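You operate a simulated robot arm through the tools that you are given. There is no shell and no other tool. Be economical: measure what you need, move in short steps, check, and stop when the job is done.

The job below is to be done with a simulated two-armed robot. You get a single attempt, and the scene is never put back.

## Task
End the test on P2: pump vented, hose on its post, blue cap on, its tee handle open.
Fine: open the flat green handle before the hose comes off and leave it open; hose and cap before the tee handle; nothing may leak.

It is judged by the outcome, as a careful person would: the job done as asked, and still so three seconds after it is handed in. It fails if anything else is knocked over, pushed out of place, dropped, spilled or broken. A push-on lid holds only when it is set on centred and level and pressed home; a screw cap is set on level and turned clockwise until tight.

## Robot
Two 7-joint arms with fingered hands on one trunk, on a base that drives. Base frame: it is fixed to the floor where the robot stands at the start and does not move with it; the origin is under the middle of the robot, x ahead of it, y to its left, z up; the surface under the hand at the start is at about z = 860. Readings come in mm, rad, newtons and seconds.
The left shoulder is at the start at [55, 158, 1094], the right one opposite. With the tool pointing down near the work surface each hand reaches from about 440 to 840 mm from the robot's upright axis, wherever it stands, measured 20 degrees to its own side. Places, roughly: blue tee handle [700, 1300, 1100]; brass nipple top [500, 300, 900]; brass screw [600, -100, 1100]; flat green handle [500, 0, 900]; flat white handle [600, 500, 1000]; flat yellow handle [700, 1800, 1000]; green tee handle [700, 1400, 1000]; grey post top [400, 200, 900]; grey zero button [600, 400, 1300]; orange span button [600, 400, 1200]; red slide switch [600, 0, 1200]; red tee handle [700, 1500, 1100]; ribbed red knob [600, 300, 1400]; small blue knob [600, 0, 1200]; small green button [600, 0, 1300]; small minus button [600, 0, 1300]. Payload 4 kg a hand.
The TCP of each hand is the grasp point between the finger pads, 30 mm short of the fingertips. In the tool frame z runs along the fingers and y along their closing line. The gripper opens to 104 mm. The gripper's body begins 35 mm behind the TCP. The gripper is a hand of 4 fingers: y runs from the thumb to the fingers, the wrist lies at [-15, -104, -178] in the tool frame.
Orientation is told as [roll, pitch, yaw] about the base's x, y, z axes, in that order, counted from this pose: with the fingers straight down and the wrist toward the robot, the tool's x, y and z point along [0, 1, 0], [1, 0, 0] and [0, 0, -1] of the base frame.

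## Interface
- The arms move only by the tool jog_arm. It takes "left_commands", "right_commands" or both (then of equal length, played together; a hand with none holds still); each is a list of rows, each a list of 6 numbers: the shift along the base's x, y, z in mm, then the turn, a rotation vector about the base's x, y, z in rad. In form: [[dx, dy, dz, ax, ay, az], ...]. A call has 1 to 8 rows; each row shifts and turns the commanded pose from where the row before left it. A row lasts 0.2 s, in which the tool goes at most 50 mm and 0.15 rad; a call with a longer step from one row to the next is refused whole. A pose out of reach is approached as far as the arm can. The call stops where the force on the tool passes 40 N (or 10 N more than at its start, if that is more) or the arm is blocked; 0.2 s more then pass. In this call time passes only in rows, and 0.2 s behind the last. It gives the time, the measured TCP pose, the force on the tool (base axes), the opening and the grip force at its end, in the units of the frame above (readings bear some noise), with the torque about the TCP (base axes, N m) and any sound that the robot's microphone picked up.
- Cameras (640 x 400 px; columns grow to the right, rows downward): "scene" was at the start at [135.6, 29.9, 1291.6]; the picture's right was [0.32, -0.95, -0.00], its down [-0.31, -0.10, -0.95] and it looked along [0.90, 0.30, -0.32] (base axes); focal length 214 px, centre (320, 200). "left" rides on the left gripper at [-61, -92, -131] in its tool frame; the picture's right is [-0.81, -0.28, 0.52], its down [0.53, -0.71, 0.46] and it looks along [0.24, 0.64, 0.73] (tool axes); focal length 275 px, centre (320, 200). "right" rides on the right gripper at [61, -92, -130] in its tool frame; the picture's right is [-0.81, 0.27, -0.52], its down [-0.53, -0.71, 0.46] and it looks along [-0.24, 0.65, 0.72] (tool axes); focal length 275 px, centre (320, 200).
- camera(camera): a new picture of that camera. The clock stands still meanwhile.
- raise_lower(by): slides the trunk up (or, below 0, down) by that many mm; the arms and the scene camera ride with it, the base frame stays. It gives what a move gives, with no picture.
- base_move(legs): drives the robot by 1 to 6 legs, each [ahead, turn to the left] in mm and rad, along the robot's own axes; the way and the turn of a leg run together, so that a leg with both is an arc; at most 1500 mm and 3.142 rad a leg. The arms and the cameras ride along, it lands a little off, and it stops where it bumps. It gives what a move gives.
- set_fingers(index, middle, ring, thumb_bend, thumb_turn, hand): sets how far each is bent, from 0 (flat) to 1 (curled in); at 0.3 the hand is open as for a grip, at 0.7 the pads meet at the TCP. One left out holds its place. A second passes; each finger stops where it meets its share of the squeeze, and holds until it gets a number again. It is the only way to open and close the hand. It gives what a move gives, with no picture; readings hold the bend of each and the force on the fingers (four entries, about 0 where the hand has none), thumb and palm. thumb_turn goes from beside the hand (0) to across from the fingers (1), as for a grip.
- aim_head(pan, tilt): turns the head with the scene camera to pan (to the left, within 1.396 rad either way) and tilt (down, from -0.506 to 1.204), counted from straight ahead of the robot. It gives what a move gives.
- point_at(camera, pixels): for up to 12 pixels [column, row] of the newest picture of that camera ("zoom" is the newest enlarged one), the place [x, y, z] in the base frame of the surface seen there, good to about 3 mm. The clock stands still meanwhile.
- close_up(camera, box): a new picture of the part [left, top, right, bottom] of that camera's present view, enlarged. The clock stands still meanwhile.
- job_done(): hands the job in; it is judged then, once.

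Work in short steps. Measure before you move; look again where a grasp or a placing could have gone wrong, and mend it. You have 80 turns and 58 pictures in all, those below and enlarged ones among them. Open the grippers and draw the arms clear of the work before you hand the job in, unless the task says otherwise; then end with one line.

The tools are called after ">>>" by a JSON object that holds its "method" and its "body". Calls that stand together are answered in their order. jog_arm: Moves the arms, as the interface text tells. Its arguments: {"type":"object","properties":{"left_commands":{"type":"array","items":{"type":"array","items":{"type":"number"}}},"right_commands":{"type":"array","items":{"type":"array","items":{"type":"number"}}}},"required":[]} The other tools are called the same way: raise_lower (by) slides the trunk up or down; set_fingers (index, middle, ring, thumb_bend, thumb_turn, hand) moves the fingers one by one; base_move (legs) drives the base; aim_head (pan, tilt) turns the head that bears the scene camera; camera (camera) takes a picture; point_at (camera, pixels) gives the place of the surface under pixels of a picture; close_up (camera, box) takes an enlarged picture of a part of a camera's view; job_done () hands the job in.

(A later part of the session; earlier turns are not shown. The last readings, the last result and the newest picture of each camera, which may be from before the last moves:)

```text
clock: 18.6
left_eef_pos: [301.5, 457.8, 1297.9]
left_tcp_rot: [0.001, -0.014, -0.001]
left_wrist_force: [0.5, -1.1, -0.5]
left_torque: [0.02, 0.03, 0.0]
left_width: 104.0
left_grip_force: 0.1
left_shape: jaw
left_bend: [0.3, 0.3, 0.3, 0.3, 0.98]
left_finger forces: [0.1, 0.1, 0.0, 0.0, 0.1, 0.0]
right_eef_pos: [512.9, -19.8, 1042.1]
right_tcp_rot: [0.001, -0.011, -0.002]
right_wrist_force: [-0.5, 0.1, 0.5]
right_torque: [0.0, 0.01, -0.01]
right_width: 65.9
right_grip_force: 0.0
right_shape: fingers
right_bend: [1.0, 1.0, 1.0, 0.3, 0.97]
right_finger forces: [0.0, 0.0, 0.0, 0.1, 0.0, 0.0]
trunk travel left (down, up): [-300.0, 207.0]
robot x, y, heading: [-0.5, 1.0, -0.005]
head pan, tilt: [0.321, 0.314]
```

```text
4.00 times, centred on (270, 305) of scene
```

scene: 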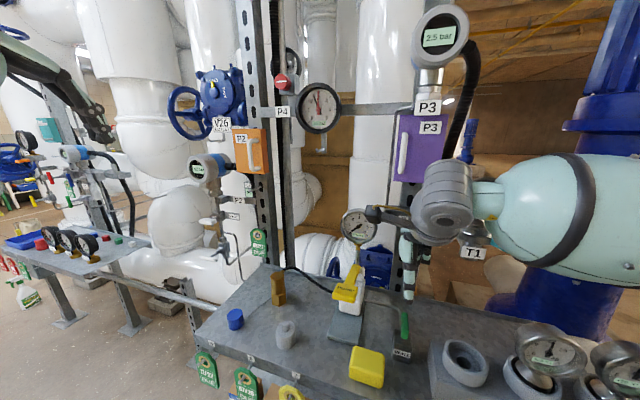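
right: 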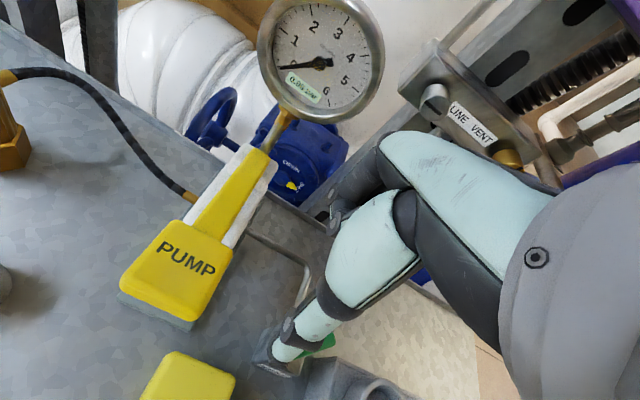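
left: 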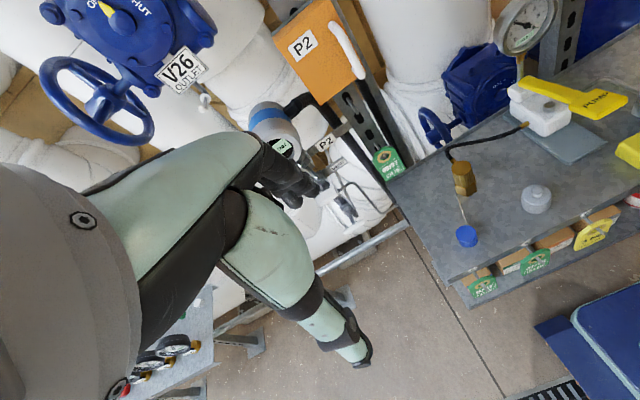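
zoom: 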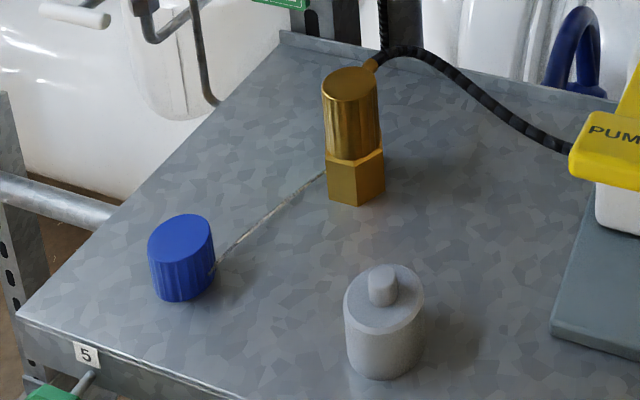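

The coupler is a knurled cylinder on the hex nipple. I stow the right arm a bit and bring the left hand toward the hose for a close look.

>>> {"method": "jog_arm", "body": {"left_commands": [[25, -28, -25, 0, 0, 0], [25, -28, -25, 0, 0, 0], [25, -28, -25, 0, 0, 0], [25, -28, -25, 0, 0, 0], [25, -28, -25, 0, 0, 0], [25, -28, -25, 0, 0, 0]], "right_commands": [[-15, -20, 40, 0, 0, 0], [-15, -20, 40, 0, 0, 0], [-15, -20, 40, 0, 0, 0], [-15, -20, 40, 0, 0, 0], [-15, -20, 0, 0, 0, 0], [-15, -20, 0, 0, 0, 0]]}}

>>> {"method": "set_fingers", "body": {"hand": "right", "index": 0.3, "middle": 0.3, "ring": 0.3}}

>>> {"method": "camera", "body": {"camera": "left"}}

```text
clock: 20.0
left_eef_pos: [450.8, 284.7, 1146.5]
left_tcp_rot: [0.004, -0.013, -0.002]
left_wrist_force: [0.1, 0.3, 0.0]
left_torque: [0.0, 0.03, -0.02]
left_width: 103.9
left_grip_force: 0.0
left_shape: jaw
left_bend: [0.3, 0.3, 0.3, 0.3, 0.98]
left_finger forces: [0.0, 0.1, 0.0, 0.1, 0.1, 0.0]
right_eef_pos: [425.9, -142.5, 1202.8]
right_tcp_rot: [-0.001, -0.01, 0.0]
right_wrist_force: [0.6, 0.2, -0.5]
right_torque: [0.04, 0.05, 0.03]
right_width: 65.8
right_grip_force: 0.1
right_shape: fingers
right_bend: [1.0, 1.0, 1.0, 0.3, 0.97]
right_finger forces: [0.0, 0.1, 0.0, 0.0, 0.1, 0.1]
trunk travel left (down, up): [-300.0, 207.0]
robot x, y, heading: [0.0, -1.0, -0.002]
head pan, tilt: [0.321, 0.314]
```

```text
clock: 21.0
left_eef_pos: [449.5, 288.3, 1146.8]
left_tcp_rot: [0.002, -0.012, 0.0]
left_wrist_force: [-0.7, -0.4, -0.2]
left_torque: [0.02, 0.0, -0.02]
left_width: 104.0
left_grip_force: 0.0
left_shape: jaw
left_bend: [0.3, 0.3, 0.3, 0.3, 0.98]
left_finger forces: [0.0, 0.1, 0.1, 0.0, 0.0, 0.0]
right_eef_pos: [425.4, -140.0, 1202.0]
right_tcp_rot: [-0.002, -0.012, 0.001]
right_wrist_force: [-0.4, 0.4, -0.1]
right_torque: [0.01, -0.02, 0.0]
right_width: 103.5
right_grip_force: 0.1
right_shape: fingers
right_bend: [0.3, 0.3, 0.3, 0.3, 0.97]
right_finger forces: [0.1, 0.0, 0.1, 0.0, 0.0, 0.0]
trunk travel left (down, up): [-300.0, 207.0]
robot x, y, heading: [-0.9, -2.0, -0.001]
head pan, tilt: [0.321, 0.314]
```

```text
26 pictures are left
```

left: 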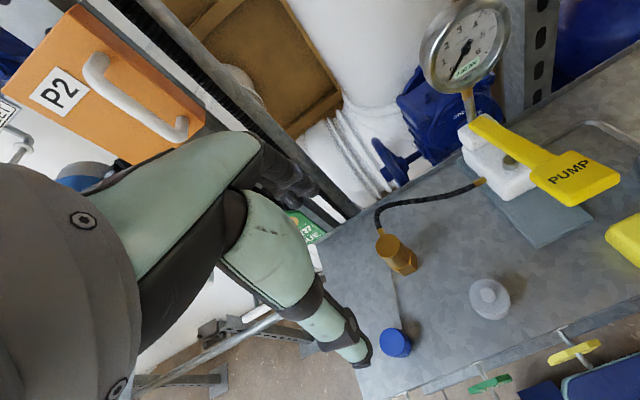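

I measure the coupler top, hose path, post and cap from this picture.

>>> {"method": "point_at", "body": {"camera": "left", "pixels": [[380, 244], [390, 240], [378, 228], [376, 215], [395, 202], [430, 198], [401, 270], [487, 294], [478, 300], [397, 337], [385, 240], [404, 255]]}}

>>> {"method": "close_up", "body": {"camera": "left", "box": [340, 180, 520, 360]}}

```text
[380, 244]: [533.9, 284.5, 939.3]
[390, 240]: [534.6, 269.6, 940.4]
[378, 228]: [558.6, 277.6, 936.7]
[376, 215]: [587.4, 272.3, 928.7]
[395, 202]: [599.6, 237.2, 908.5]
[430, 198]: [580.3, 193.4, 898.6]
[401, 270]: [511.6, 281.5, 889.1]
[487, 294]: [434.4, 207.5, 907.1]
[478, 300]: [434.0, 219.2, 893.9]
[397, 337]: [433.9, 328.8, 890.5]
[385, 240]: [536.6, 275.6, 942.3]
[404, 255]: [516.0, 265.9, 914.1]
```

```text
2.22 times, centred on (430, 270) of left
```

zoom: 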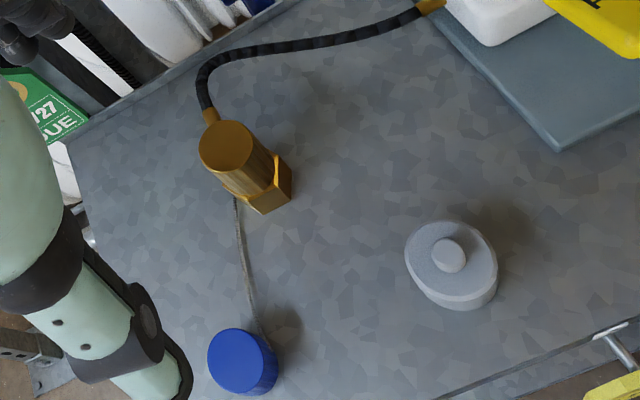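

Hose leaves the coupler along +x at z≈937, so I want the closing line near y: yaw about −1.1. I move above the coupler axis (534,277) while turning.

>>> {"method": "jog_arm", "body": {"left_commands": [[10, -1, -12, 0, 0, -0.14], [10, -1, -12, 0, 0, -0.14], [10, -2, -12, 0, 0, -0.14], [11, -1, -12, 0, 0, -0.14], [11, -2, -12, 0, 0, -0.14], [11, -1, -12, 0, 0, -0.14], [11, -2, -12, 0, 0, -0.13], [10, -1, -12, 0, 0, -0.13]]}}

>>> {"method": "camera", "body": {"camera": "left"}}

```text
clock: 22.8
left_eef_pos: [535.4, 279.5, 1049.8]
left_tcp_rot: [-0.001, -0.013, -1.103]
left_wrist_force: [-0.5, 0.3, 0.1]
left_torque: [-0.01, 0.03, 0.03]
left_width: 103.9
left_grip_force: 0.1
left_shape: jaw
left_bend: [0.3, 0.3, 0.3, 0.3, 0.98]
left_finger forces: [0.0, 0.0, 0.0, 0.0, 0.1, 0.0]
right_eef_pos: [425.6, -141.0, 1203.7]
right_tcp_rot: [-0.001, -0.01, 0.0]
right_wrist_force: [0.0, 0.5, -0.6]
right_torque: [0.0, 0.01, 0.03]
right_width: 103.5
right_grip_force: 0.0
right_shape: fingers
right_bend: [0.3, 0.3, 0.3, 0.3, 0.97]
right_finger forces: [0.0, 0.0, 0.0, 0.1, 0.0, 0.0]
trunk travel left (down, up): [-300.0, 207.0]
robot x, y, heading: [0.7, -0.7, -0.006]
head pan, tilt: [0.321, 0.314]
```

```text
24 pictures are left
```

left: 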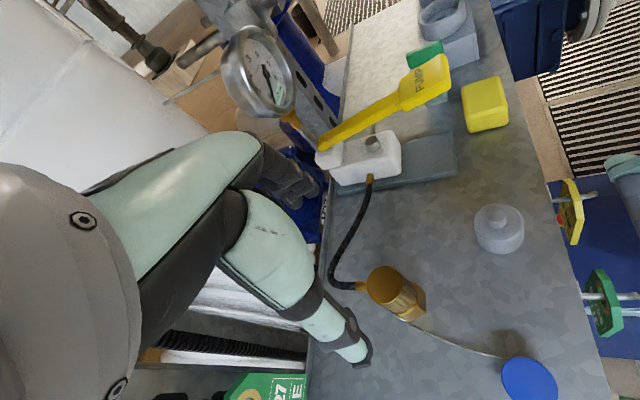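

I lower to z≈926 with the hand open, then check from the scene camera.

>>> {"method": "jog_arm", "body": {"left_commands": [[0, -2, -30, 0, 0, 0], [0, 0, -30, 0, 0, 0], [0, 0, -30, 0, 0, 0], [0, 0, -20, 0, 0, 0], [0, 0, -14, 0, 0, 0]]}}

>>> {"method": "set_fingers", "body": {"hand": "left", "index": 0.5, "middle": 0.5, "thumb_bend": 0.5}}

>>> {"method": "close_up", "body": {"camera": "scene", "box": [220, 205, 340, 325]}}

```text
clock: 24.0
left_eef_pos: [534.5, 277.6, 925.6]
left_tcp_rot: [0.0, -0.015, -1.099]
left_wrist_force: [0.4, -0.4, -0.9]
left_torque: [0.0, -0.01, 0.04]
left_width: 103.7
left_grip_force: 0.0
left_shape: jaw
left_bend: [0.3, 0.3, 0.3, 0.3, 0.98]
left_finger forces: [0.1, 0.0, 0.1, 0.1, 0.0, 0.0]
right_eef_pos: [425.5, -140.3, 1204.2]
right_tcp_rot: [-0.004, -0.012, 0.0]
right_wrist_force: [-0.7, 0.4, 0.1]
right_torque: [0.01, -0.03, 0.0]
right_width: 103.3
right_grip_force: 0.1
right_shape: fingers
right_bend: [0.3, 0.3, 0.3, 0.3, 0.97]
right_finger forces: [0.0, 0.0, 0.0, 0.1, 0.0, 0.0]
trunk travel left (down, up): [-300.0, 207.0]
robot x, y, heading: [0.5, 0.9, -0.004]
head pan, tilt: [0.321, 0.314]
```

```text
clock: 25.0
left_eef_pos: [535.4, 277.7, 926.9]
left_tcp_rot: [0.0, -0.014, -1.101]
left_wrist_force: [0.4, -0.5, 0.2]
left_torque: [-0.01, -0.04, -0.05]
left_width: 52.7
left_grip_force: 0.0
left_shape: fingers
left_bend: [0.5, 0.5, 0.3, 0.5, 0.98]
left_finger forces: [0.0, 0.0, 0.0, 0.0, 0.0, 0.0]
right_eef_pos: [425.2, -140.3, 1203.3]
right_tcp_rot: [-0.002, -0.011, 0.0]
right_wrist_force: [0.4, -0.6, -0.1]
right_torque: [-0.01, 0.01, 0.04]
right_width: 103.4
right_grip_force: 0.0
right_shape: fingers
right_bend: [0.3, 0.3, 0.3, 0.3, 0.97]
right_finger forces: [0.1, 0.0, 0.1, 0.0, 0.1, 0.0]
trunk travel left (down, up): [-300.0, 207.0]
robot x, y, heading: [0.4, -1.8, 0.002]
head pan, tilt: [0.321, 0.314]
```

```text
3.33 times, centred on (280, 265) of scene
```

zoom: 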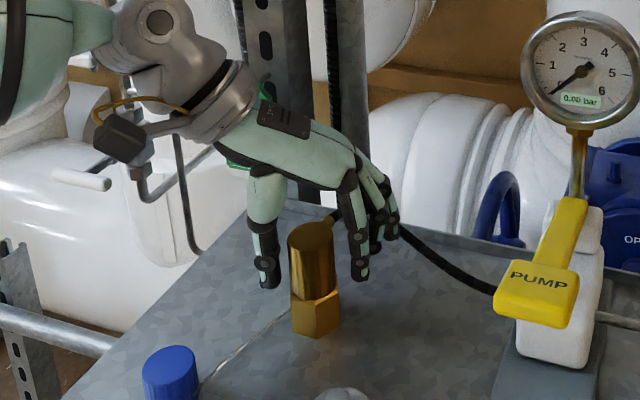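

Gauge reads 0.00, the ring finger stays off the hose as planned. I close thumb, index and middle.

>>> {"method": "set_fingers", "body": {"hand": "left", "index": 0.75, "middle": 0.75, "thumb_bend": 0.75}}

>>> {"method": "jog_arm", "body": {"left_commands": [[0, 0, 4, 0, 0, 0], [0, 0, 6, 0, 0, 0], [0, 0, 6, 0, 0, 0]]}}

>>> {"method": "close_up", "body": {"camera": "scene", "box": [220, 205, 340, 325]}}

```text
clock: 26.0
left_eef_pos: [535.9, 277.0, 927.1]
left_tcp_rot: [-0.001, -0.014, -1.1]
left_wrist_force: [2.5, -0.4, 0.3]
left_torque: [-0.01, -0.02, -0.04]
left_width: 29.2
left_grip_force: 12.5
left_shape: fingers
left_bend: [0.59, 0.74, 0.3, 0.6, 0.95]
left_finger forces: [9.6, 5.9, 0.1, 0.1, 11.1, 0.0]
right_eef_pos: [424.8, -140.3, 1203.7]
right_tcp_rot: [-0.003, -0.013, 0.0]
right_wrist_force: [-0.3, -0.5, 0.4]
right_torque: [0.02, 0.0, -0.02]
right_width: 103.3
right_grip_force: 0.0
right_shape: fingers
right_bend: [0.3, 0.3, 0.3, 0.3, 0.97]
right_finger forces: [0.2, 0.0, 0.0, 0.0, 0.1, 0.0]
trunk travel left (down, up): [-300.0, 207.0]
robot x, y, heading: [-1.8, 1.4, 0.003]
head pan, tilt: [0.321, 0.314]
```

```text
clock: 26.8
left_eef_pos: [535.0, 276.6, 943.2]
left_tcp_rot: [-0.001, -0.012, -1.099]
left_wrist_force: [-1.2, 0.4, -1.5]
left_torque: [0.04, 0.0, -0.04]
left_width: 29.4
left_grip_force: 11.9
left_shape: fingers
left_bend: [0.59, 0.74, 0.3, 0.6, 0.95]
left_finger forces: [8.9, 4.5, 0.0, 0.0, 11.1, 0.0]
right_eef_pos: [424.6, -140.6, 1203.0]
right_tcp_rot: [-0.001, -0.01, 0.0]
right_wrist_force: [0.6, -0.5, 0.3]
right_torque: [-0.02, -0.01, 0.01]
right_width: 103.3
right_grip_force: 0.1
right_shape: fingers
right_bend: [0.3, 0.3, 0.3, 0.3, 0.97]
right_finger forces: [0.0, 0.0, 0.0, 0.0, 0.0, 0.0]
trunk travel left (down, up): [-300.0, 207.0]
robot x, y, heading: [-1.8, 4.7, -0.002]
head pan, tilt: [0.321, 0.314]
```

```text
3.33 times, centred on (280, 265) of scene
```

zoom: 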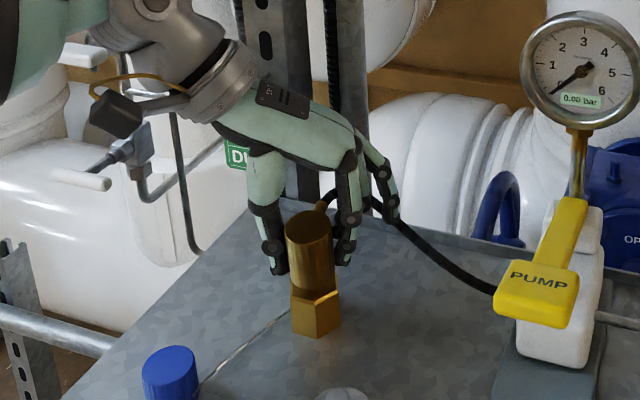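

The coupler top moved up ~10 px; I lift another 25 mm and check for slip.

>>> {"method": "jog_arm", "body": {"left_commands": [[0, 0, 8, 0, 0, 0], [0, 0, 9, 0, 0, 0], [0, 0, 9, 0, 0, 0]]}}

>>> {"method": "close_up", "body": {"camera": "scene", "box": [220, 205, 340, 325]}}

>>> {"method": "point_at", "body": {"camera": "zoom", "pixels": [[310, 225], [310, 210], [315, 300], [318, 325], [312, 270]]}}

```text
clock: 27.6
left_eef_pos: [535.6, 276.1, 968.6]
left_tcp_rot: [0.001, -0.015, -1.1]
left_wrist_force: [-0.1, -0.1, -0.9]
left_torque: [-0.01, 0.05, 0.0]
left_width: 29.4
left_grip_force: 12.2
left_shape: fingers
left_bend: [0.59, 0.74, 0.3, 0.6, 0.95]
left_finger forces: [8.9, 4.5, 0.1, 0.0, 11.1, 0.0]
right_eef_pos: [425.6, -139.6, 1203.5]
right_tcp_rot: [-0.003, -0.012, 0.0]
right_wrist_force: [-0.1, 0.2, -0.7]
right_torque: [-0.01, 0.02, 0.01]
right_width: 103.4
right_grip_force: 0.1
right_shape: fingers
right_bend: [0.3, 0.3, 0.3, 0.3, 0.97]
right_finger forces: [0.0, 0.0, 0.0, 0.0, 0.0, 0.0]
trunk travel left (down, up): [-300.0, 207.0]
robot x, y, heading: [1.0, 1.0, 0.001]
head pan, tilt: [0.321, 0.314]
```

```text
3.33 times, centred on (280, 265) of scene
```

zoom: 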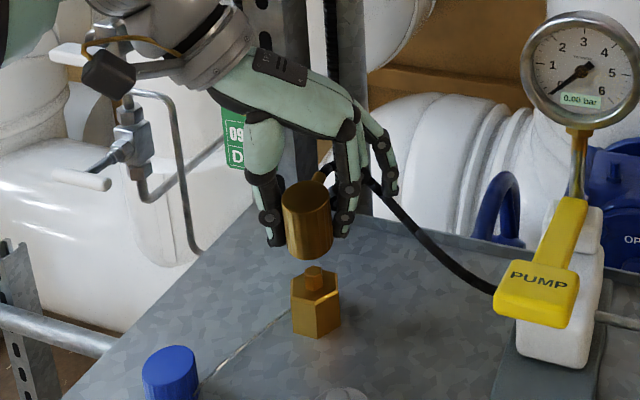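

```text
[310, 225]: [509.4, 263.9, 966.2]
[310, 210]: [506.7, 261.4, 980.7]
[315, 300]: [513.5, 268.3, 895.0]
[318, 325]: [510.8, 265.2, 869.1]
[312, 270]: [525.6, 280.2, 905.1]
```

The coupler came off cleanly. I raise a bit more and look with the left camera to measure nipple and post with the same camera.

>>> {"method": "jog_arm", "body": {"left_commands": [[-8, -3, 10, 0, 0, 0], [-8, -3, 10, 0, 0, 0]]}}

>>> {"method": "close_up", "body": {"camera": "left", "box": [300, 150, 640, 400]}}

```text
clock: 28.2
left_eef_pos: [519.2, 271.1, 989.7]
left_tcp_rot: [0.001, -0.012, -1.099]
left_wrist_force: [-0.1, 0.4, 0.2]
left_torque: [-0.03, -0.03, 0.01]
left_width: 29.2
left_grip_force: 11.6
left_shape: fingers
left_bend: [0.59, 0.74, 0.3, 0.6, 0.95]
left_finger forces: [8.9, 4.4, 0.0, 0.1, 11.1, 0.1]
right_eef_pos: [424.1, -140.8, 1204.4]
right_tcp_rot: [-0.003, -0.011, -0.002]
right_wrist_force: [0.3, -0.3, -0.7]
right_torque: [0.0, 0.01, -0.03]
right_width: 103.2
right_grip_force: 0.0
right_shape: fingers
right_bend: [0.3, 0.3, 0.3, 0.3, 0.97]
right_finger forces: [0.0, 0.0, 0.1, 0.0, 0.1, 0.1]
trunk travel left (down, up): [-300.0, 207.0]
robot x, y, heading: [0.7, -1.2, -0.001]
head pan, tilt: [0.321, 0.314]
```

```text
1.60 times, centred on (470, 275) of left
```

zoom: 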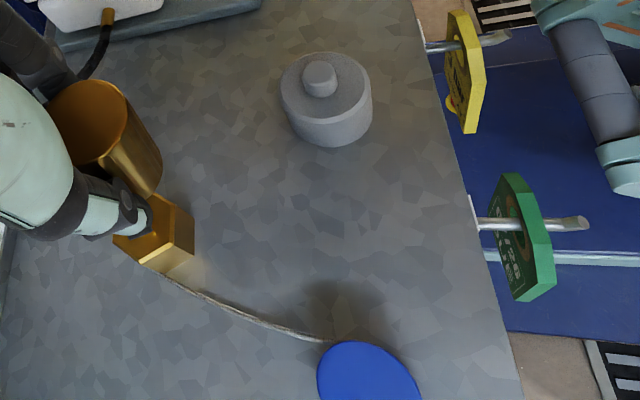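

I measure post nub, post edges, coupler top and visible nipple parts.

>>> {"method": "point_at", "body": {"camera": "zoom", "pixels": [[320, 74], [310, 70], [330, 72], [320, 82], [287, 90], [363, 85], [330, 110], [325, 55], [90, 115], [155, 215], [180, 215], [135, 242]]}}

>>> {"method": "close_up", "body": {"camera": "scene", "box": [250, 265, 330, 345]}}

```text
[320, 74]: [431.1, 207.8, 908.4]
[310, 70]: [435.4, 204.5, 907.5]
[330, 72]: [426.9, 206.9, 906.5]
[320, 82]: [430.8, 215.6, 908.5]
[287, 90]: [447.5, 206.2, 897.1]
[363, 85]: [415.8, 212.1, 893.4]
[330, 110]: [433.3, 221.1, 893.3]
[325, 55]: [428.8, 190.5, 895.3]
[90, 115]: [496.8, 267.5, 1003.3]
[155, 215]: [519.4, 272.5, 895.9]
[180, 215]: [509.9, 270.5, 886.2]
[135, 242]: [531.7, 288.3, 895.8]
```

```text
5.00 times, centred on (290, 305) of scene
```

zoom: 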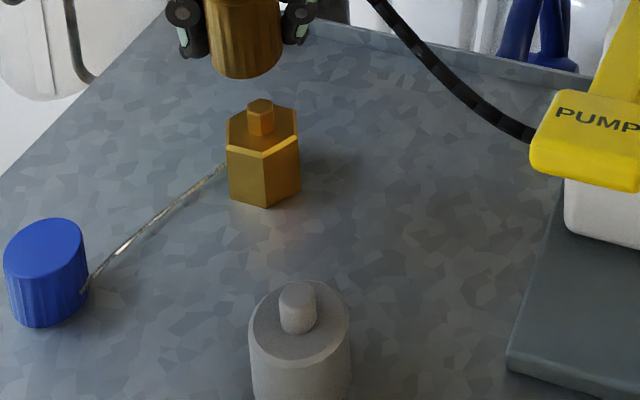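

I measure the nipple and post in this view, and coupler points.

>>> {"method": "point_at", "body": {"camera": "zoom", "pixels": [[261, 104], [230, 130], [296, 132], [262, 147], [262, 175], [296, 290], [290, 315], [245, 70], [215, 20], [275, 20], [245, 20]]}}

>>> {"method": "camera", "body": {"camera": "left"}}

>>> {"method": "point_at", "body": {"camera": "left", "pixels": [[355, 225], [335, 215], [372, 208], [350, 240], [360, 205], [385, 245], [345, 205]]}}

```text
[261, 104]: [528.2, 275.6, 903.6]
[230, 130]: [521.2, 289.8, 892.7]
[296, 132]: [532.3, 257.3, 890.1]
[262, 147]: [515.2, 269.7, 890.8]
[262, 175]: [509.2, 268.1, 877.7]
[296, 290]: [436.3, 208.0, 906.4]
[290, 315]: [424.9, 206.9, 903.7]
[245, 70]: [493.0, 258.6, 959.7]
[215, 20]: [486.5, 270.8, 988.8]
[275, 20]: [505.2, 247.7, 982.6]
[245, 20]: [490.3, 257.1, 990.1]
```

```text
18 pictures are left
```

left: 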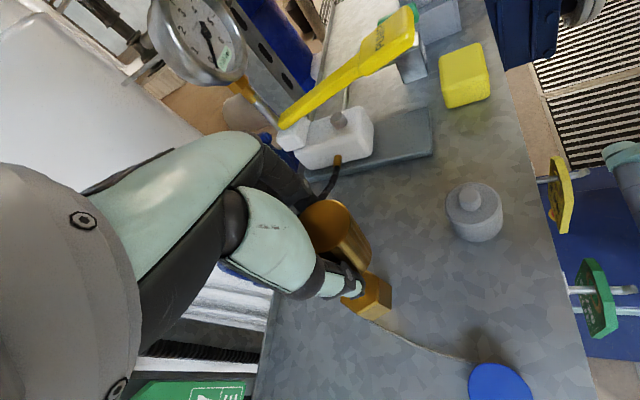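

```text
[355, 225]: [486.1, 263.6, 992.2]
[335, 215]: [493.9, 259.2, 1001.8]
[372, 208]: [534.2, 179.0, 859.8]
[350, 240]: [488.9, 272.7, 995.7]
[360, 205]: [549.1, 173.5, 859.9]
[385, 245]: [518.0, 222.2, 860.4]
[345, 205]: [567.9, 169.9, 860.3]
```

The coupler seems to sit ~16 mm off the TCP along the finger direction. I measure its top face in this same picture.

>>> {"method": "point_at", "body": {"camera": "left", "pixels": [[324, 222], [308, 222], [340, 214], [326, 204], [330, 240], [318, 212], [332, 230], [362, 262], [350, 225], [376, 285], [383, 278]]}}

>>> {"method": "close_up", "body": {"camera": "scene", "box": [240, 210, 320, 290]}}

```text
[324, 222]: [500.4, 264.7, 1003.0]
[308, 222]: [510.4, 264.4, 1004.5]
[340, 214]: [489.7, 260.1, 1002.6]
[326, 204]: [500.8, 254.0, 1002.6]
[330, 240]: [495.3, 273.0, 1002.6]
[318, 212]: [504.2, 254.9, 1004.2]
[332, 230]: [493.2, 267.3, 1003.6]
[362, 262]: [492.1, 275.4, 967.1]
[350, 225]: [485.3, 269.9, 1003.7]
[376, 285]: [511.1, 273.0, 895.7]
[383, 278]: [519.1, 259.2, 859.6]
```

```text
5.00 times, centred on (280, 250) of scene
```

zoom: 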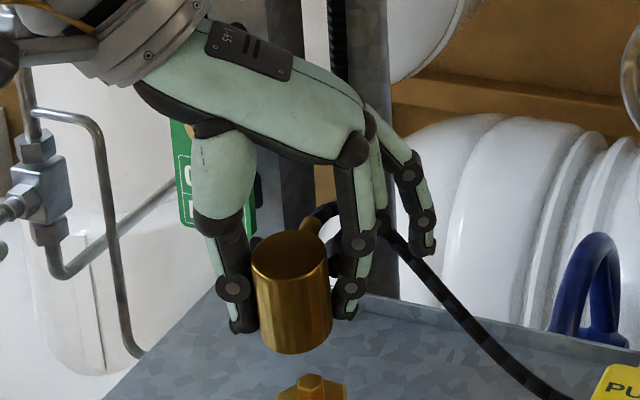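

The top face is level within ~5°, centred at ~(501,265), i.e. offset about (−17,−6) from the TCP. I correct tilt by +0.08 about y and move over the post (432,207): TCP (449,213).

>>> {"method": "jog_arm", "body": {"left_commands": [[-23, -19, 0, 0, 0.04, 0], [-23, -19, 0, 0, 0.04, 0], [-24, -20, 0, 0, 0, 0], [0, 0, -20, 0, 0, 0]]}}

>>> {"method": "close_up", "body": {"camera": "scene", "box": [230, 250, 340, 360]}}

>>> {"method": "camera", "body": {"camera": "left"}}

```text
clock: 29.2
left_eef_pos: [449.1, 211.8, 969.8]
left_tcp_rot: [-0.071, 0.023, -1.099]
left_wrist_force: [-0.1, -0.4, -1.1]
left_torque: [0.01, 0.0, -0.04]
left_width: 29.3
left_grip_force: 12.1
left_shape: fingers
left_bend: [0.59, 0.74, 0.3, 0.6, 0.95]
left_finger forces: [8.9, 4.3, 0.1, 0.0, 11.1, 0.0]
right_eef_pos: [425.1, -140.4, 1203.5]
right_tcp_rot: [-0.003, -0.011, 0.0]
right_wrist_force: [0.6, -0.8, 0.5]
right_torque: [-0.02, 0.02, -0.01]
right_width: 103.2
right_grip_force: 0.1
right_shape: fingers
right_bend: [0.3, 0.3, 0.3, 0.3, 0.97]
right_finger forces: [0.0, 0.0, 0.0, 0.1, 0.1, 0.0]
trunk travel left (down, up): [-300.0, 207.0]
robot x, y, heading: [1.8, -1.4, -0.002]
head pan, tilt: [0.321, 0.314]
```

```text
3.64 times, centred on (285, 305) of scene
```

zoom: 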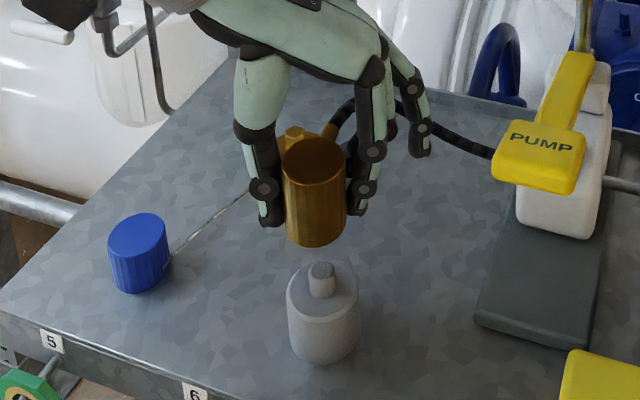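

```text
15 pictures are left
```

left: 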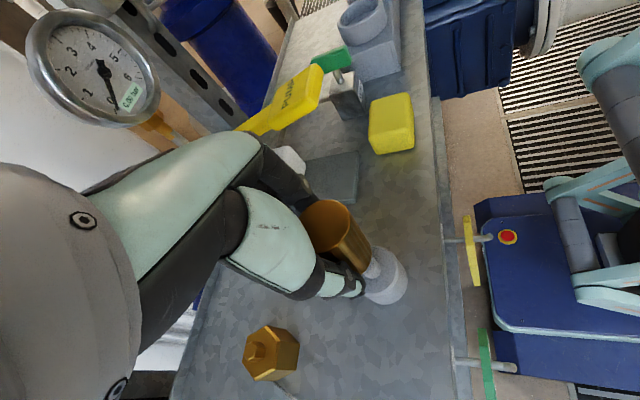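

I check alignment with points from both pictures.

>>> {"method": "point_at", "body": {"camera": "left", "pixels": [[324, 222], [308, 222], [340, 214], [328, 242], [324, 204], [375, 268], [390, 285], [262, 350]]}}

>>> {"method": "point_at", "body": {"camera": "zoom", "pixels": [[290, 200], [342, 205], [315, 235], [315, 185], [313, 150], [320, 270], [292, 330], [356, 330], [324, 345]]}}

```text
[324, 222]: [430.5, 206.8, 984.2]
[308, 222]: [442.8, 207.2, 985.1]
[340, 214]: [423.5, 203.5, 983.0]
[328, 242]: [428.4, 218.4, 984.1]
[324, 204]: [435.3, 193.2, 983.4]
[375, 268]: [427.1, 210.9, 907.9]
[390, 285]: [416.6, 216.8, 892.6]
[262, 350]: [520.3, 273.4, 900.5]
```

```text
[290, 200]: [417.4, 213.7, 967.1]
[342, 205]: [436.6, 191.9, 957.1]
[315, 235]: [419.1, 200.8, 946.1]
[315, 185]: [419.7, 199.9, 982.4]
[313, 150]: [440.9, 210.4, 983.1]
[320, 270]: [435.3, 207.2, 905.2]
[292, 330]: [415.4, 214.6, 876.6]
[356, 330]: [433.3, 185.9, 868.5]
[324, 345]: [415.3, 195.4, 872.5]
```

Coupler top centre (431.5,206.5) matches the nub (432,207), level. I descend slowly onto the post.

>>> {"method": "jog_arm", "body": {"left_commands": [[0, 0, -14, 0, 0, 0], [0, 0, -12, 0, 0, 0], [0, 0, -7, 0, 0, 0], [0, 0, -5, 0, 0, 0], [0, 0, -4, 0, 0, 0], [0, 0, -4, 0, 0, 0]]}}

>>> {"method": "close_up", "body": {"camera": "scene", "box": [230, 250, 340, 360]}}

```text
clock: 30.6
left_eef_pos: [450.0, 213.5, 924.2]
left_tcp_rot: [-0.07, 0.021, -1.101]
left_wrist_force: [0.3, 1.1, 5.5]
left_torque: [-0.09, 0.08, 0.01]
left_width: 29.2
left_grip_force: 13.6
left_shape: fingers
left_bend: [0.59, 0.74, 0.3, 0.6, 0.95]
left_finger forces: [10.0, 4.9, 0.1, 0.1, 11.4, 0.0]
right_eef_pos: [424.5, -139.9, 1204.2]
right_tcp_rot: [-0.002, -0.012, 0.0]
right_wrist_force: [-0.5, 0.3, 0.1]
right_torque: [-0.03, -0.02, -0.02]
right_width: 103.2
right_grip_force: 0.1
right_shape: fingers
right_bend: [0.3, 0.3, 0.3, 0.3, 0.97]
right_finger forces: [0.0, 0.0, 0.0, 0.1, 0.1, 0.0]
trunk travel left (down, up): [-300.0, 207.0]
robot x, y, heading: [0.4, 0.1, 0.002]
head pan, tilt: [0.321, 0.314]
```

```text
3.64 times, centred on (285, 305) of scene
```

zoom: 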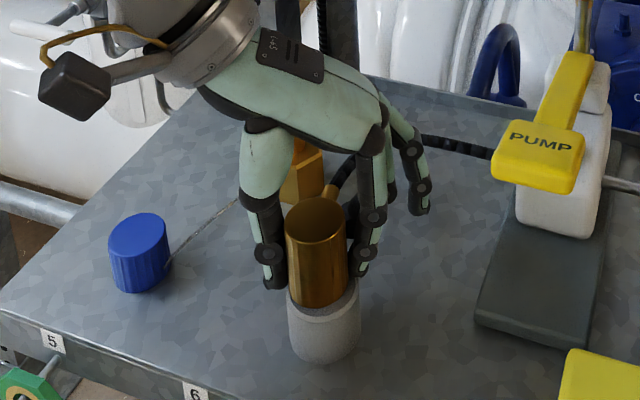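

The coupler sits on the post's shoulder, force 5.5 N. I press a few mm more to seat it.

>>> {"method": "jog_arm", "body": {"left_commands": [[0, 0, -3, 0, 0, 0], [0, 0, -3, 0, 0, 0]]}}

>>> {"method": "point_at", "body": {"camera": "zoom", "pixels": [[315, 210], [308, 205], [325, 222], [318, 280], [320, 320]]}}

```text
clock: 31.2
left_eef_pos: [449.0, 211.7, 921.1]
left_tcp_rot: [-0.065, 0.017, -1.098]
left_wrist_force: [5.0, 2.5, 30.7]
left_torque: [-0.27, -0.01, 0.03]
left_width: 28.1
left_grip_force: 22.0
left_shape: fingers
left_bend: [0.59, 0.75, 0.3, 0.6, 0.95]
left_finger forces: [25.9, 5.0, 0.0, 0.0, 13.6, 0.0]
right_eef_pos: [424.0, -140.8, 1204.6]
right_tcp_rot: [0.0, -0.014, 0.0]
right_wrist_force: [0.6, -0.5, 0.2]
right_torque: [0.01, 0.02, 0.0]
right_width: 103.5
right_grip_force: 0.0
right_shape: fingers
right_bend: [0.3, 0.3, 0.3, 0.3, 0.97]
right_finger forces: [0.1, 0.0, 0.0, 0.0, 0.0, 0.1]
trunk travel left (down, up): [-300.0, 207.0]
robot x, y, heading: [0.7, 1.6, 0.001]
head pan, tilt: [0.321, 0.314]
```

```text
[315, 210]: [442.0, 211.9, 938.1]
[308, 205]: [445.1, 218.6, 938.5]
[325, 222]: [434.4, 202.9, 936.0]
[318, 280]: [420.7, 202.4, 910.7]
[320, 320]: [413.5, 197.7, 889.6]
```

Seated (top z≈938 as on the nipple). I release and rise straight up.

>>> {"method": "jog_arm", "body": {"left_commands": [[0, 0, 3, 0, 0, 0]]}}

>>> {"method": "set_fingers", "body": {"hand": "left", "index": 0.3, "middle": 0.3, "ring": 0.3, "thumb_bend": 0.3}}

>>> {"method": "jog_arm", "body": {"left_commands": [[-2, 0, 20, 0, 0, 0], [0, 0, 35, 0, -0.04, 0], [0, 0, 35, 0, -0.04, 0], [0, 20, 20, 0, 0, 0.14], [0, 25, 0, 0, 0, 0.14], [-5, 25, 0, 0, 0, 0.14], [-5, 25, 0, 0, 0, 0.14], [-5, 24, 0, 0, 0, 0.14]]}}

>>> {"method": "jog_arm", "body": {"left_commands": [[0, 0, 0, 0, 0, 0.14], [0, 0, 0, 0, 0, 0.13], [0, 0, 0, 0, 0, 0.13]]}}

>>> {"method": "camera", "body": {"camera": "left"}}

```text
clock: 31.6
left_eef_pos: [448.4, 212.3, 921.1]
left_tcp_rot: [-0.069, 0.024, -1.101]
left_wrist_force: [8.1, -0.6, 22.3]
left_torque: [-0.39, -0.12, 0.09]
left_width: 28.1
left_grip_force: 20.5
left_shape: fingers
left_bend: [0.58, 0.75, 0.3, 0.61, 0.96]
left_finger forces: [26.7, 4.2, 0.0, 0.0, 11.0, 0.0]
right_eef_pos: [423.6, -141.5, 1202.5]
right_tcp_rot: [-0.002, -0.012, 0.0]
right_wrist_force: [0.2, 0.7, -0.5]
right_torque: [-0.01, 0.0, 0.02]
right_width: 103.2
right_grip_force: 0.1
right_shape: fingers
right_bend: [0.3, 0.3, 0.3, 0.3, 0.97]
right_finger forces: [0.0, 0.0, 0.1, 0.1, 0.0, 0.0]
trunk travel left (down, up): [-300.0, 207.0]
robot x, y, heading: [-0.9, 3.8, 0.004]
head pan, tilt: [0.321, 0.314]
```

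```text
clock: 32.6
left_eef_pos: [448.6, 213.5, 919.5]
left_tcp_rot: [-0.072, 0.025, -1.102]
left_wrist_force: [-0.1, -0.6, -0.3]
left_torque: [0.03, 0.03, -0.02]
left_width: 102.6
left_grip_force: 0.0
left_shape: fingers
left_bend: [0.3, 0.3, 0.3, 0.3, 0.97]
left_finger forces: [0.0, 0.0, 0.0, 0.1, 0.0, 0.0]
right_eef_pos: [425.6, -140.6, 1203.4]
right_tcp_rot: [-0.002, -0.01, -0.002]
right_wrist_force: [-0.4, 0.6, 0.1]
right_torque: [-0.03, 0.02, 0.01]
right_width: 103.1
right_grip_force: 0.0
right_shape: fingers
right_bend: [0.3, 0.3, 0.3, 0.3, 0.97]
right_finger forces: [0.0, 0.0, 0.1, 0.0, 0.1, 0.1]
trunk travel left (down, up): [-300.0, 207.0]
robot x, y, heading: [-0.2, -1.5, 0.001]
head pan, tilt: [0.321, 0.314]
```

```text
clock: 34.4
left_eef_pos: [435.5, 332.5, 1029.9]
left_tcp_rot: [0.002, -0.014, -0.397]
left_wrist_force: [-0.5, -0.9, 0.1]
left_torque: [0.0, 0.02, 0.02]
left_width: 102.7
left_grip_force: 0.1
left_shape: fingers
left_bend: [0.3, 0.3, 0.3, 0.3, 0.97]
left_finger forces: [0.1, 0.0, 0.1, 0.0, 0.0, 0.0]
right_eef_pos: [424.6, -140.2, 1204.0]
right_tcp_rot: [-0.001, -0.014, 0.0]
right_wrist_force: [-0.4, 0.6, 0.2]
right_torque: [-0.02, 0.01, 0.0]
right_width: 103.5
right_grip_force: 0.2
right_shape: fingers
right_bend: [0.3, 0.3, 0.3, 0.3, 0.97]
right_finger forces: [0.0, 0.1, 0.0, 0.0, 0.0, 0.0]
trunk travel left (down, up): [-300.0, 207.0]
robot x, y, heading: [-1.5, -1.3, 0.0]
head pan, tilt: [0.321, 0.314]
```

```text
clock: 35.2
left_eef_pos: [434.3, 330.6, 1030.5]
left_tcp_rot: [0.001, -0.013, 0.001]
left_wrist_force: [-0.2, -0.4, -0.2]
left_torque: [0.0, 0.0, -0.01]
left_width: 102.8
left_grip_force: 0.1
left_shape: fingers
left_bend: [0.3, 0.3, 0.3, 0.3, 0.97]
left_finger forces: [0.0, 0.1, 0.0, 0.0, 0.0, 0.0]
right_eef_pos: [424.7, -141.2, 1203.3]
right_tcp_rot: [0.0, -0.012, 0.001]
right_wrist_force: [-0.9, -0.5, -0.5]
right_torque: [0.01, 0.0, 0.01]
right_width: 103.5
right_grip_force: 0.0
right_shape: fingers
right_bend: [0.3, 0.3, 0.3, 0.3, 0.97]
right_finger forces: [0.0, 0.1, 0.1, 0.0, 0.0, 0.0]
trunk travel left (down, up): [-300.0, 207.0]
robot x, y, heading: [-0.2, 1.1, 0.005]
head pan, tilt: [0.321, 0.314]
```

```text
13 pictures are left
```

left: 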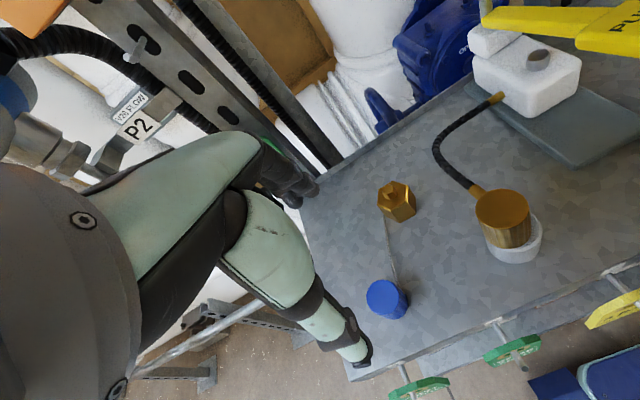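

The hose sits level on the post. I measure cap and nipple in this one view.

>>> {"method": "point_at", "body": {"camera": "left", "pixels": [[383, 298], [368, 298], [398, 295], [382, 282], [386, 312], [396, 190], [399, 186], [379, 193], [415, 202], [388, 214], [405, 184], [400, 218]]}}

```text
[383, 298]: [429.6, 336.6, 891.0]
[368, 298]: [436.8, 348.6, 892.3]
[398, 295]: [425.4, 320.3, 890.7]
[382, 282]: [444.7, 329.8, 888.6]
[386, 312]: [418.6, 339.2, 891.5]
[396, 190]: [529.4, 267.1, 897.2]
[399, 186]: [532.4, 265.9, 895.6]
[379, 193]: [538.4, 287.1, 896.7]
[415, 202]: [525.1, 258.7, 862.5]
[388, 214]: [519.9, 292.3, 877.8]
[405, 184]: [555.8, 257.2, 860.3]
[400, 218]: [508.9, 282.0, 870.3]
```

Cap centre is (431,334.5), top z 891. I descend to TCP z≈894 over it and close all fingers.

>>> {"method": "jog_arm", "body": {"left_commands": [[-3, 3, -35, 0, 0, 0], [0, 0, -40, 0, 0, 0], [0, 0, -35, 0, 0, 0], [0, 0, -26, 0, 0, 0]]}}

>>> {"method": "set_fingers", "body": {"hand": "left", "index": 0.75, "middle": 0.75, "ring": 0.75, "thumb_bend": 0.75}}

>>> {"method": "close_up", "body": {"camera": "scene", "box": [180, 240, 300, 360]}}

```text
clock: 36.2
left_eef_pos: [428.6, 333.0, 894.0]
left_tcp_rot: [0.0, -0.012, -0.003]
left_wrist_force: [-0.1, -0.1, 0.7]
left_torque: [-0.03, 0.01, 0.0]
left_width: 103.2
left_grip_force: 0.2
left_shape: fingers
left_bend: [0.3, 0.3, 0.3, 0.3, 0.97]
left_finger forces: [0.1, 0.0, 0.1, 0.0, 0.0, 0.1]
right_eef_pos: [425.9, -140.2, 1203.4]
right_tcp_rot: [-0.002, -0.012, 0.001]
right_wrist_force: [-0.4, -1.0, 0.4]
right_torque: [0.01, 0.06, -0.03]
right_width: 103.2
right_grip_force: 0.1
right_shape: fingers
right_bend: [0.3, 0.3, 0.3, 0.3, 0.97]
right_finger forces: [0.1, 0.1, 0.1, 0.0, 0.0, 0.0]
trunk travel left (down, up): [-300.0, 207.0]
robot x, y, heading: [0.7, -3.2, 0.0]
head pan, tilt: [0.321, 0.314]
```

```text
clock: 37.2
left_eef_pos: [429.6, 333.5, 895.3]
left_tcp_rot: [-0.001, -0.013, -0.002]
left_wrist_force: [-0.6, 0.6, -0.3]
left_torque: [-0.03, 0.0, 0.01]
left_width: 24.1
left_grip_force: 19.6
left_shape: fingers
left_bend: [0.72, 0.64, 0.75, 0.6, 0.94]
left_finger forces: [9.5, 9.9, 0.0, 0.0, 19.1, 0.0]
right_eef_pos: [425.9, -139.8, 1203.4]
right_tcp_rot: [-0.002, -0.011, 0.001]
right_wrist_force: [-0.5, -0.8, -0.9]
right_torque: [0.01, 0.0, 0.0]
right_width: 103.0
right_grip_force: 0.1
right_shape: fingers
right_bend: [0.3, 0.3, 0.3, 0.3, 0.97]
right_finger forces: [0.1, 0.1, 0.0, 0.0, 0.0, 0.0]
trunk travel left (down, up): [-300.0, 207.0]
robot x, y, heading: [0.4, 1.0, 0.001]
head pan, tilt: [0.321, 0.314]
```

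```text
3.33 times, centred on (240, 300) of scene
```

zoom: 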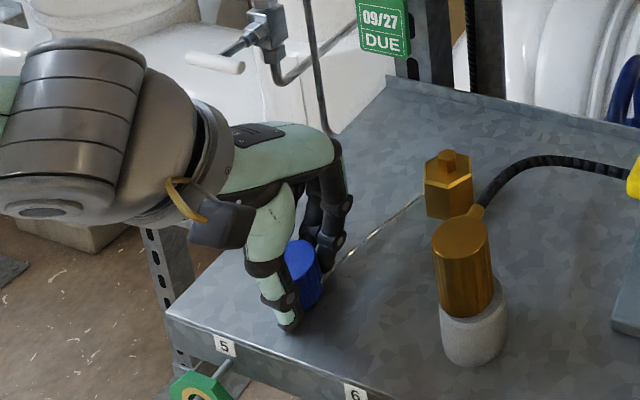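

Cap is held by thumb, index and middle. I lift 60 mm and measure it in the hand.

>>> {"method": "jog_arm", "body": {"left_commands": [[0, 0, 20, 0, 0, 0], [0, 0, 30, 0, 0, 0], [0, 0, 20, 0, 0, 0]]}}

>>> {"method": "camera", "body": {"camera": "left"}}

>>> {"method": "close_up", "body": {"camera": "scene", "box": [190, 220, 290, 320]}}

```text
clock: 38.0
left_eef_pos: [430.8, 333.5, 964.0]
left_tcp_rot: [0.002, -0.011, -0.003]
left_wrist_force: [0.0, -1.0, 0.6]
left_torque: [-0.01, 0.01, 0.04]
left_width: 23.8
left_grip_force: 19.3
left_shape: fingers
left_bend: [0.72, 0.64, 0.75, 0.6, 0.94]
left_finger forces: [9.5, 10.0, 0.0, 0.1, 19.1, 0.0]
right_eef_pos: [425.1, -140.9, 1204.2]
right_tcp_rot: [-0.002, -0.012, 0.0]
right_wrist_force: [0.4, -0.3, -0.4]
right_torque: [-0.02, -0.01, 0.02]
right_width: 103.5
right_grip_force: 0.1
right_shape: fingers
right_bend: [0.3, 0.3, 0.3, 0.3, 0.97]
right_finger forces: [0.1, 0.0, 0.1, 0.1, 0.0, 0.1]
trunk travel left (down, up): [-300.0, 207.0]
robot x, y, heading: [-1.8, -2.4, -0.004]
head pan, tilt: [0.321, 0.314]
```

```text
11 pictures are left
```

left: 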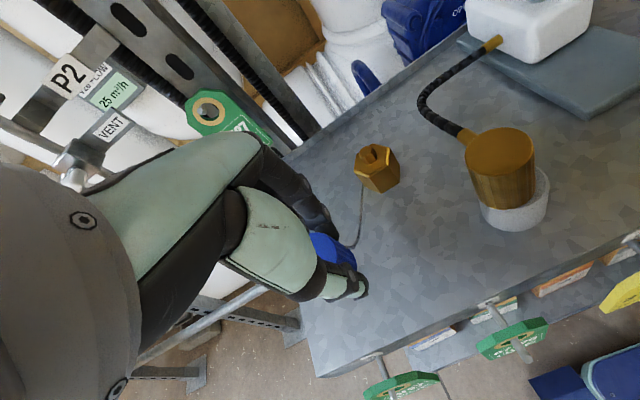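

```text
4.00 times, centred on (240, 270) of scene
```

zoom: 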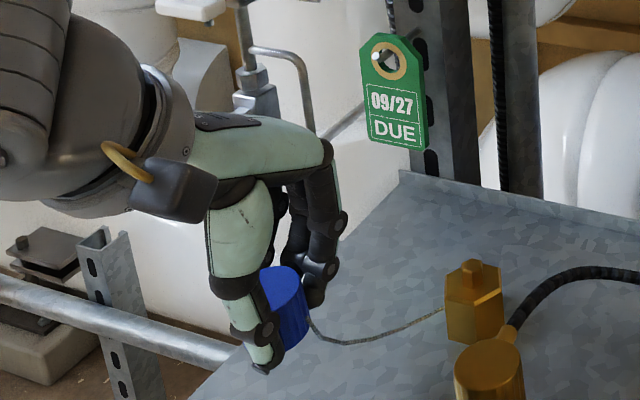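

I measure the visible cap surfaces in both pictures, and the nipple.

>>> {"method": "point_at", "body": {"camera": "zoom", "pixels": [[280, 275], [290, 270], [270, 285], [300, 300], [290, 320], [306, 325], [280, 330], [292, 345], [472, 268], [448, 282], [500, 290], [476, 305]]}}

>>> {"method": "point_at", "body": {"camera": "left", "pixels": [[325, 238], [318, 240], [335, 240], [345, 245], [325, 255], [352, 255], [340, 258], [378, 152], [370, 162], [390, 158], [360, 172], [383, 176]]}}

```text
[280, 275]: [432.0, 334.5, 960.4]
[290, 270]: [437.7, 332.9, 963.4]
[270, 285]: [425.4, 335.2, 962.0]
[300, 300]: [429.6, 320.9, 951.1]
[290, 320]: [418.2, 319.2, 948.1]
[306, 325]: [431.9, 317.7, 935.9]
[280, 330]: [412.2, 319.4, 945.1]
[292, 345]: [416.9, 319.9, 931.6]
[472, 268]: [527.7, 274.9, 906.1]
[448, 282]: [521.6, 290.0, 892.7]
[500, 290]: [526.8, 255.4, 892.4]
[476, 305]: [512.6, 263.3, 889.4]
```

```text
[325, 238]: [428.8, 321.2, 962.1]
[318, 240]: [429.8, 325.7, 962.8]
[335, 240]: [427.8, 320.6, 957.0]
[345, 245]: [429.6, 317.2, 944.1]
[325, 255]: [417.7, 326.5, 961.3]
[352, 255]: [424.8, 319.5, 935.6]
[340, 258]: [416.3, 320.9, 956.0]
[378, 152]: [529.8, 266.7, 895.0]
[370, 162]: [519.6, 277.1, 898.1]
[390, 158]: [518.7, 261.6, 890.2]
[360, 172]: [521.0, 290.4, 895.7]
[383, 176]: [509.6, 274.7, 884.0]
```

Cap is centred at the TCP and level (top z 962, bottom ≈932). I carry it over the nipple axis (~528,275.5).

>>> {"method": "jog_arm", "body": {"left_commands": [[32, -19, 4, 0, 0, 0], [32, -19, 0, 0, 0, 0], [33, -19, 0, 0, 0, 0], [0, 0, -8, 0, 0, 0]]}}

>>> {"method": "close_up", "body": {"camera": "scene", "box": [230, 230, 330, 330]}}

```text
clock: 39.0
left_eef_pos: [527.6, 277.8, 960.5]
left_tcp_rot: [-0.001, -0.013, 0.001]
left_wrist_force: [0.1, 0.1, -0.7]
left_torque: [0.01, 0.0, 0.01]
left_width: 24.0
left_grip_force: 19.3
left_shape: fingers
left_bend: [0.73, 0.64, 0.75, 0.6, 0.94]
left_finger forces: [9.5, 9.8, 0.0, 0.0, 18.8, 0.1]
right_eef_pos: [423.8, -138.9, 1204.2]
right_tcp_rot: [-0.002, -0.011, 0.0]
right_wrist_force: [0.1, 0.2, -0.1]
right_torque: [0.0, 0.02, -0.02]
right_width: 103.3
right_grip_force: 0.1
right_shape: fingers
right_bend: [0.3, 0.3, 0.3, 0.3, 0.97]
right_finger forces: [0.0, 0.0, 0.0, 0.0, 0.0, 0.0]
trunk travel left (down, up): [-300.0, 207.0]
robot x, y, heading: [-0.9, -1.6, 0.0]
head pan, tilt: [0.321, 0.314]
```

```text
4.00 times, centred on (280, 280) of scene
```

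zoom: 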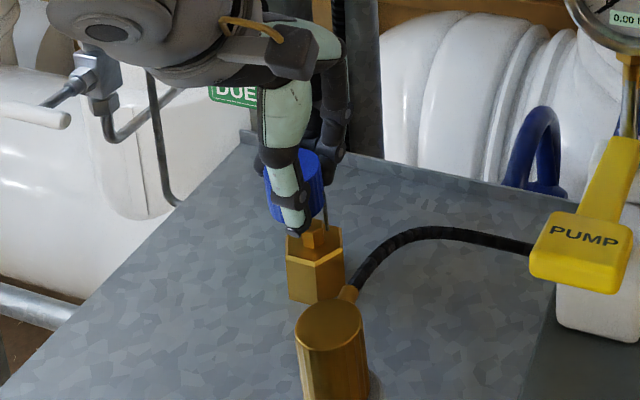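

In the picture the cap looks left of the nub; I measure its surfaces.

>>> {"method": "point_at", "body": {"camera": "zoom", "pixels": [[318, 165], [322, 200], [312, 180], [305, 160], [315, 212], [270, 190], [316, 228], [290, 255], [342, 245], [316, 270], [300, 155], [308, 242]]}}

```text
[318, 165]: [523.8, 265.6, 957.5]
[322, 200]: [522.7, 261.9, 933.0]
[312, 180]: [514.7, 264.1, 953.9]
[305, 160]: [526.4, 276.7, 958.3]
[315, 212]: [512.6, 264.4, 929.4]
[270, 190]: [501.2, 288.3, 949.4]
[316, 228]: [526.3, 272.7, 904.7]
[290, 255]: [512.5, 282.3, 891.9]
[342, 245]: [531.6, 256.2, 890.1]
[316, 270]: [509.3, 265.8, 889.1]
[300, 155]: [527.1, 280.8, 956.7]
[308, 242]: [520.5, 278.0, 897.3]
```

Cap centre sits ~(−6.3,−0.8) from the TCP, so I shift to TCP (534,276) and descend gently.

>>> {"method": "jog_arm", "body": {"left_commands": [[6.5, -2, 0, 0, 0, 0], [0, 0, -10, 0, 0, 0], [0, 0, -8, 0, 0, 0], [0, 0, -5, 0, 0, 0], [0, 0, -4, 0, 0, 0]]}}

>>> {"method": "close_up", "body": {"camera": "scene", "box": [240, 240, 320, 320]}}

```text
clock: 40.2
left_eef_pos: [533.2, 275.7, 935.3]
left_tcp_rot: [0.001, -0.011, -0.001]
left_wrist_force: [-0.1, -0.1, -1.0]
left_torque: [0.02, -0.02, 0.01]
left_width: 23.4
left_grip_force: 19.3
left_shape: fingers
left_bend: [0.73, 0.64, 0.75, 0.6, 0.94]
left_finger forces: [9.6, 9.8, 0.0, 0.0, 18.8, 0.0]
right_eef_pos: [424.6, -141.4, 1204.4]
right_tcp_rot: [-0.002, -0.014, 0.0]
right_wrist_force: [-0.6, 0.0, 0.3]
right_torque: [0.03, -0.04, -0.01]
right_width: 103.4
right_grip_force: 0.1
right_shape: fingers
right_bend: [0.3, 0.3, 0.3, 0.3, 0.97]
right_finger forces: [0.0, 0.0, 0.0, 0.0, 0.1, 0.1]
trunk travel left (down, up): [-300.0, 207.0]
robot x, y, heading: [0.3, 1.4, 0.002]
head pan, tilt: [0.321, 0.314]
```

```text
5.00 times, centred on (280, 280) of scene
```

zoom: 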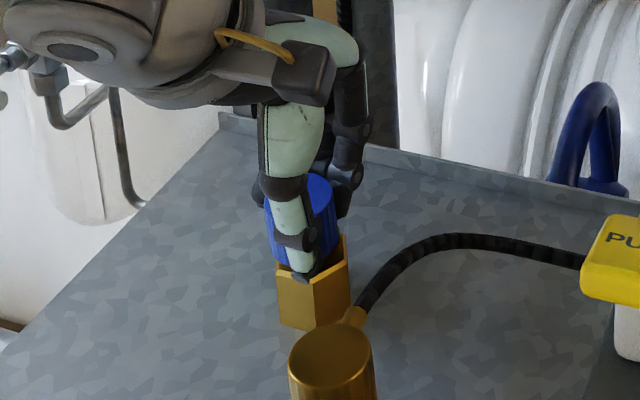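

The cap is ~4 mm left of the hex centre in the picture (cap 264–337, hex 277–349). I shift (+2,−3.5) and descend further.

>>> {"method": "jog_arm", "body": {"left_commands": [[2, -3.5, 0, 0, 0, 0], [0, 0, -4, 0, 0, 0], [0, 0, -4, 0, 0, 0]]}}

```text
clock: 41.0
left_eef_pos: [535.3, 272.2, 926.5]
left_tcp_rot: [0.0, -0.011, 0.0]
left_wrist_force: [0.6, 0.3, 1.0]
left_torque: [0.03, -0.02, 0.0]
left_width: 23.6
left_grip_force: 19.2
left_shape: fingers
left_bend: [0.73, 0.64, 0.75, 0.6, 0.94]
left_finger forces: [9.4, 10.0, 0.0, 0.0, 19.0, 0.0]
right_eef_pos: [424.7, -140.6, 1203.0]
right_tcp_rot: [0.0, -0.013, 0.0]
right_wrist_force: [0.1, -0.6, -0.2]
right_torque: [0.0, -0.02, -0.02]
right_width: 103.1
right_grip_force: 0.0
right_shape: fingers
right_bend: [0.3, 0.3, 0.3, 0.3, 0.97]
right_finger forces: [0.0, 0.1, 0.1, 0.1, 0.0, 0.1]
trunk travel left (down, up): [-300.0, 207.0]
robot x, y, heading: [5.7, -2.1, 0.001]
head pan, tilt: [0.321, 0.314]
```

No resistance — the cap has slid down over the nub. I press the last few mm.

>>> {"method": "jog_arm", "body": {"left_commands": [[0, 0, -3, 0, 0, 0], [0, 0, -3, 0, 0, 0]]}}

>>> {"method": "close_up", "body": {"camera": "scene", "box": [240, 240, 320, 320]}}

```text
clock: 41.6
left_eef_pos: [534.1, 272.1, 921.9]
left_tcp_rot: [0.0, -0.016, 0.0]
left_wrist_force: [-0.6, 1.1, 11.0]
left_torque: [0.01, 0.11, -0.05]
left_width: 21.5
left_grip_force: 19.6
left_shape: fingers
left_bend: [0.73, 0.73, 0.75, 0.61, 0.94]
left_finger forces: [9.5, 11.3, 0.0, 0.0, 18.5, 0.0]
right_eef_pos: [422.9, -141.6, 1204.0]
right_tcp_rot: [-0.002, -0.015, -0.001]
right_wrist_force: [-0.7, -0.1, 0.3]
right_torque: [0.01, 0.02, 0.0]
right_width: 103.3
right_grip_force: 0.1
right_shape: fingers
right_bend: [0.3, 0.3, 0.3, 0.3, 0.97]
right_finger forces: [0.0, 0.0, 0.1, 0.1, 0.1, 0.0]
trunk travel left (down, up): [-300.0, 207.0]
robot x, y, heading: [-0.2, -2.4, 0.003]
head pan, tilt: [0.321, 0.314]
```

```text
5.00 times, centred on (280, 280) of scene
```

zoom: 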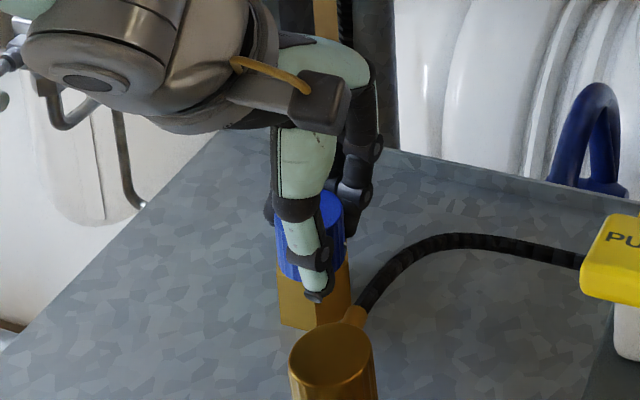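

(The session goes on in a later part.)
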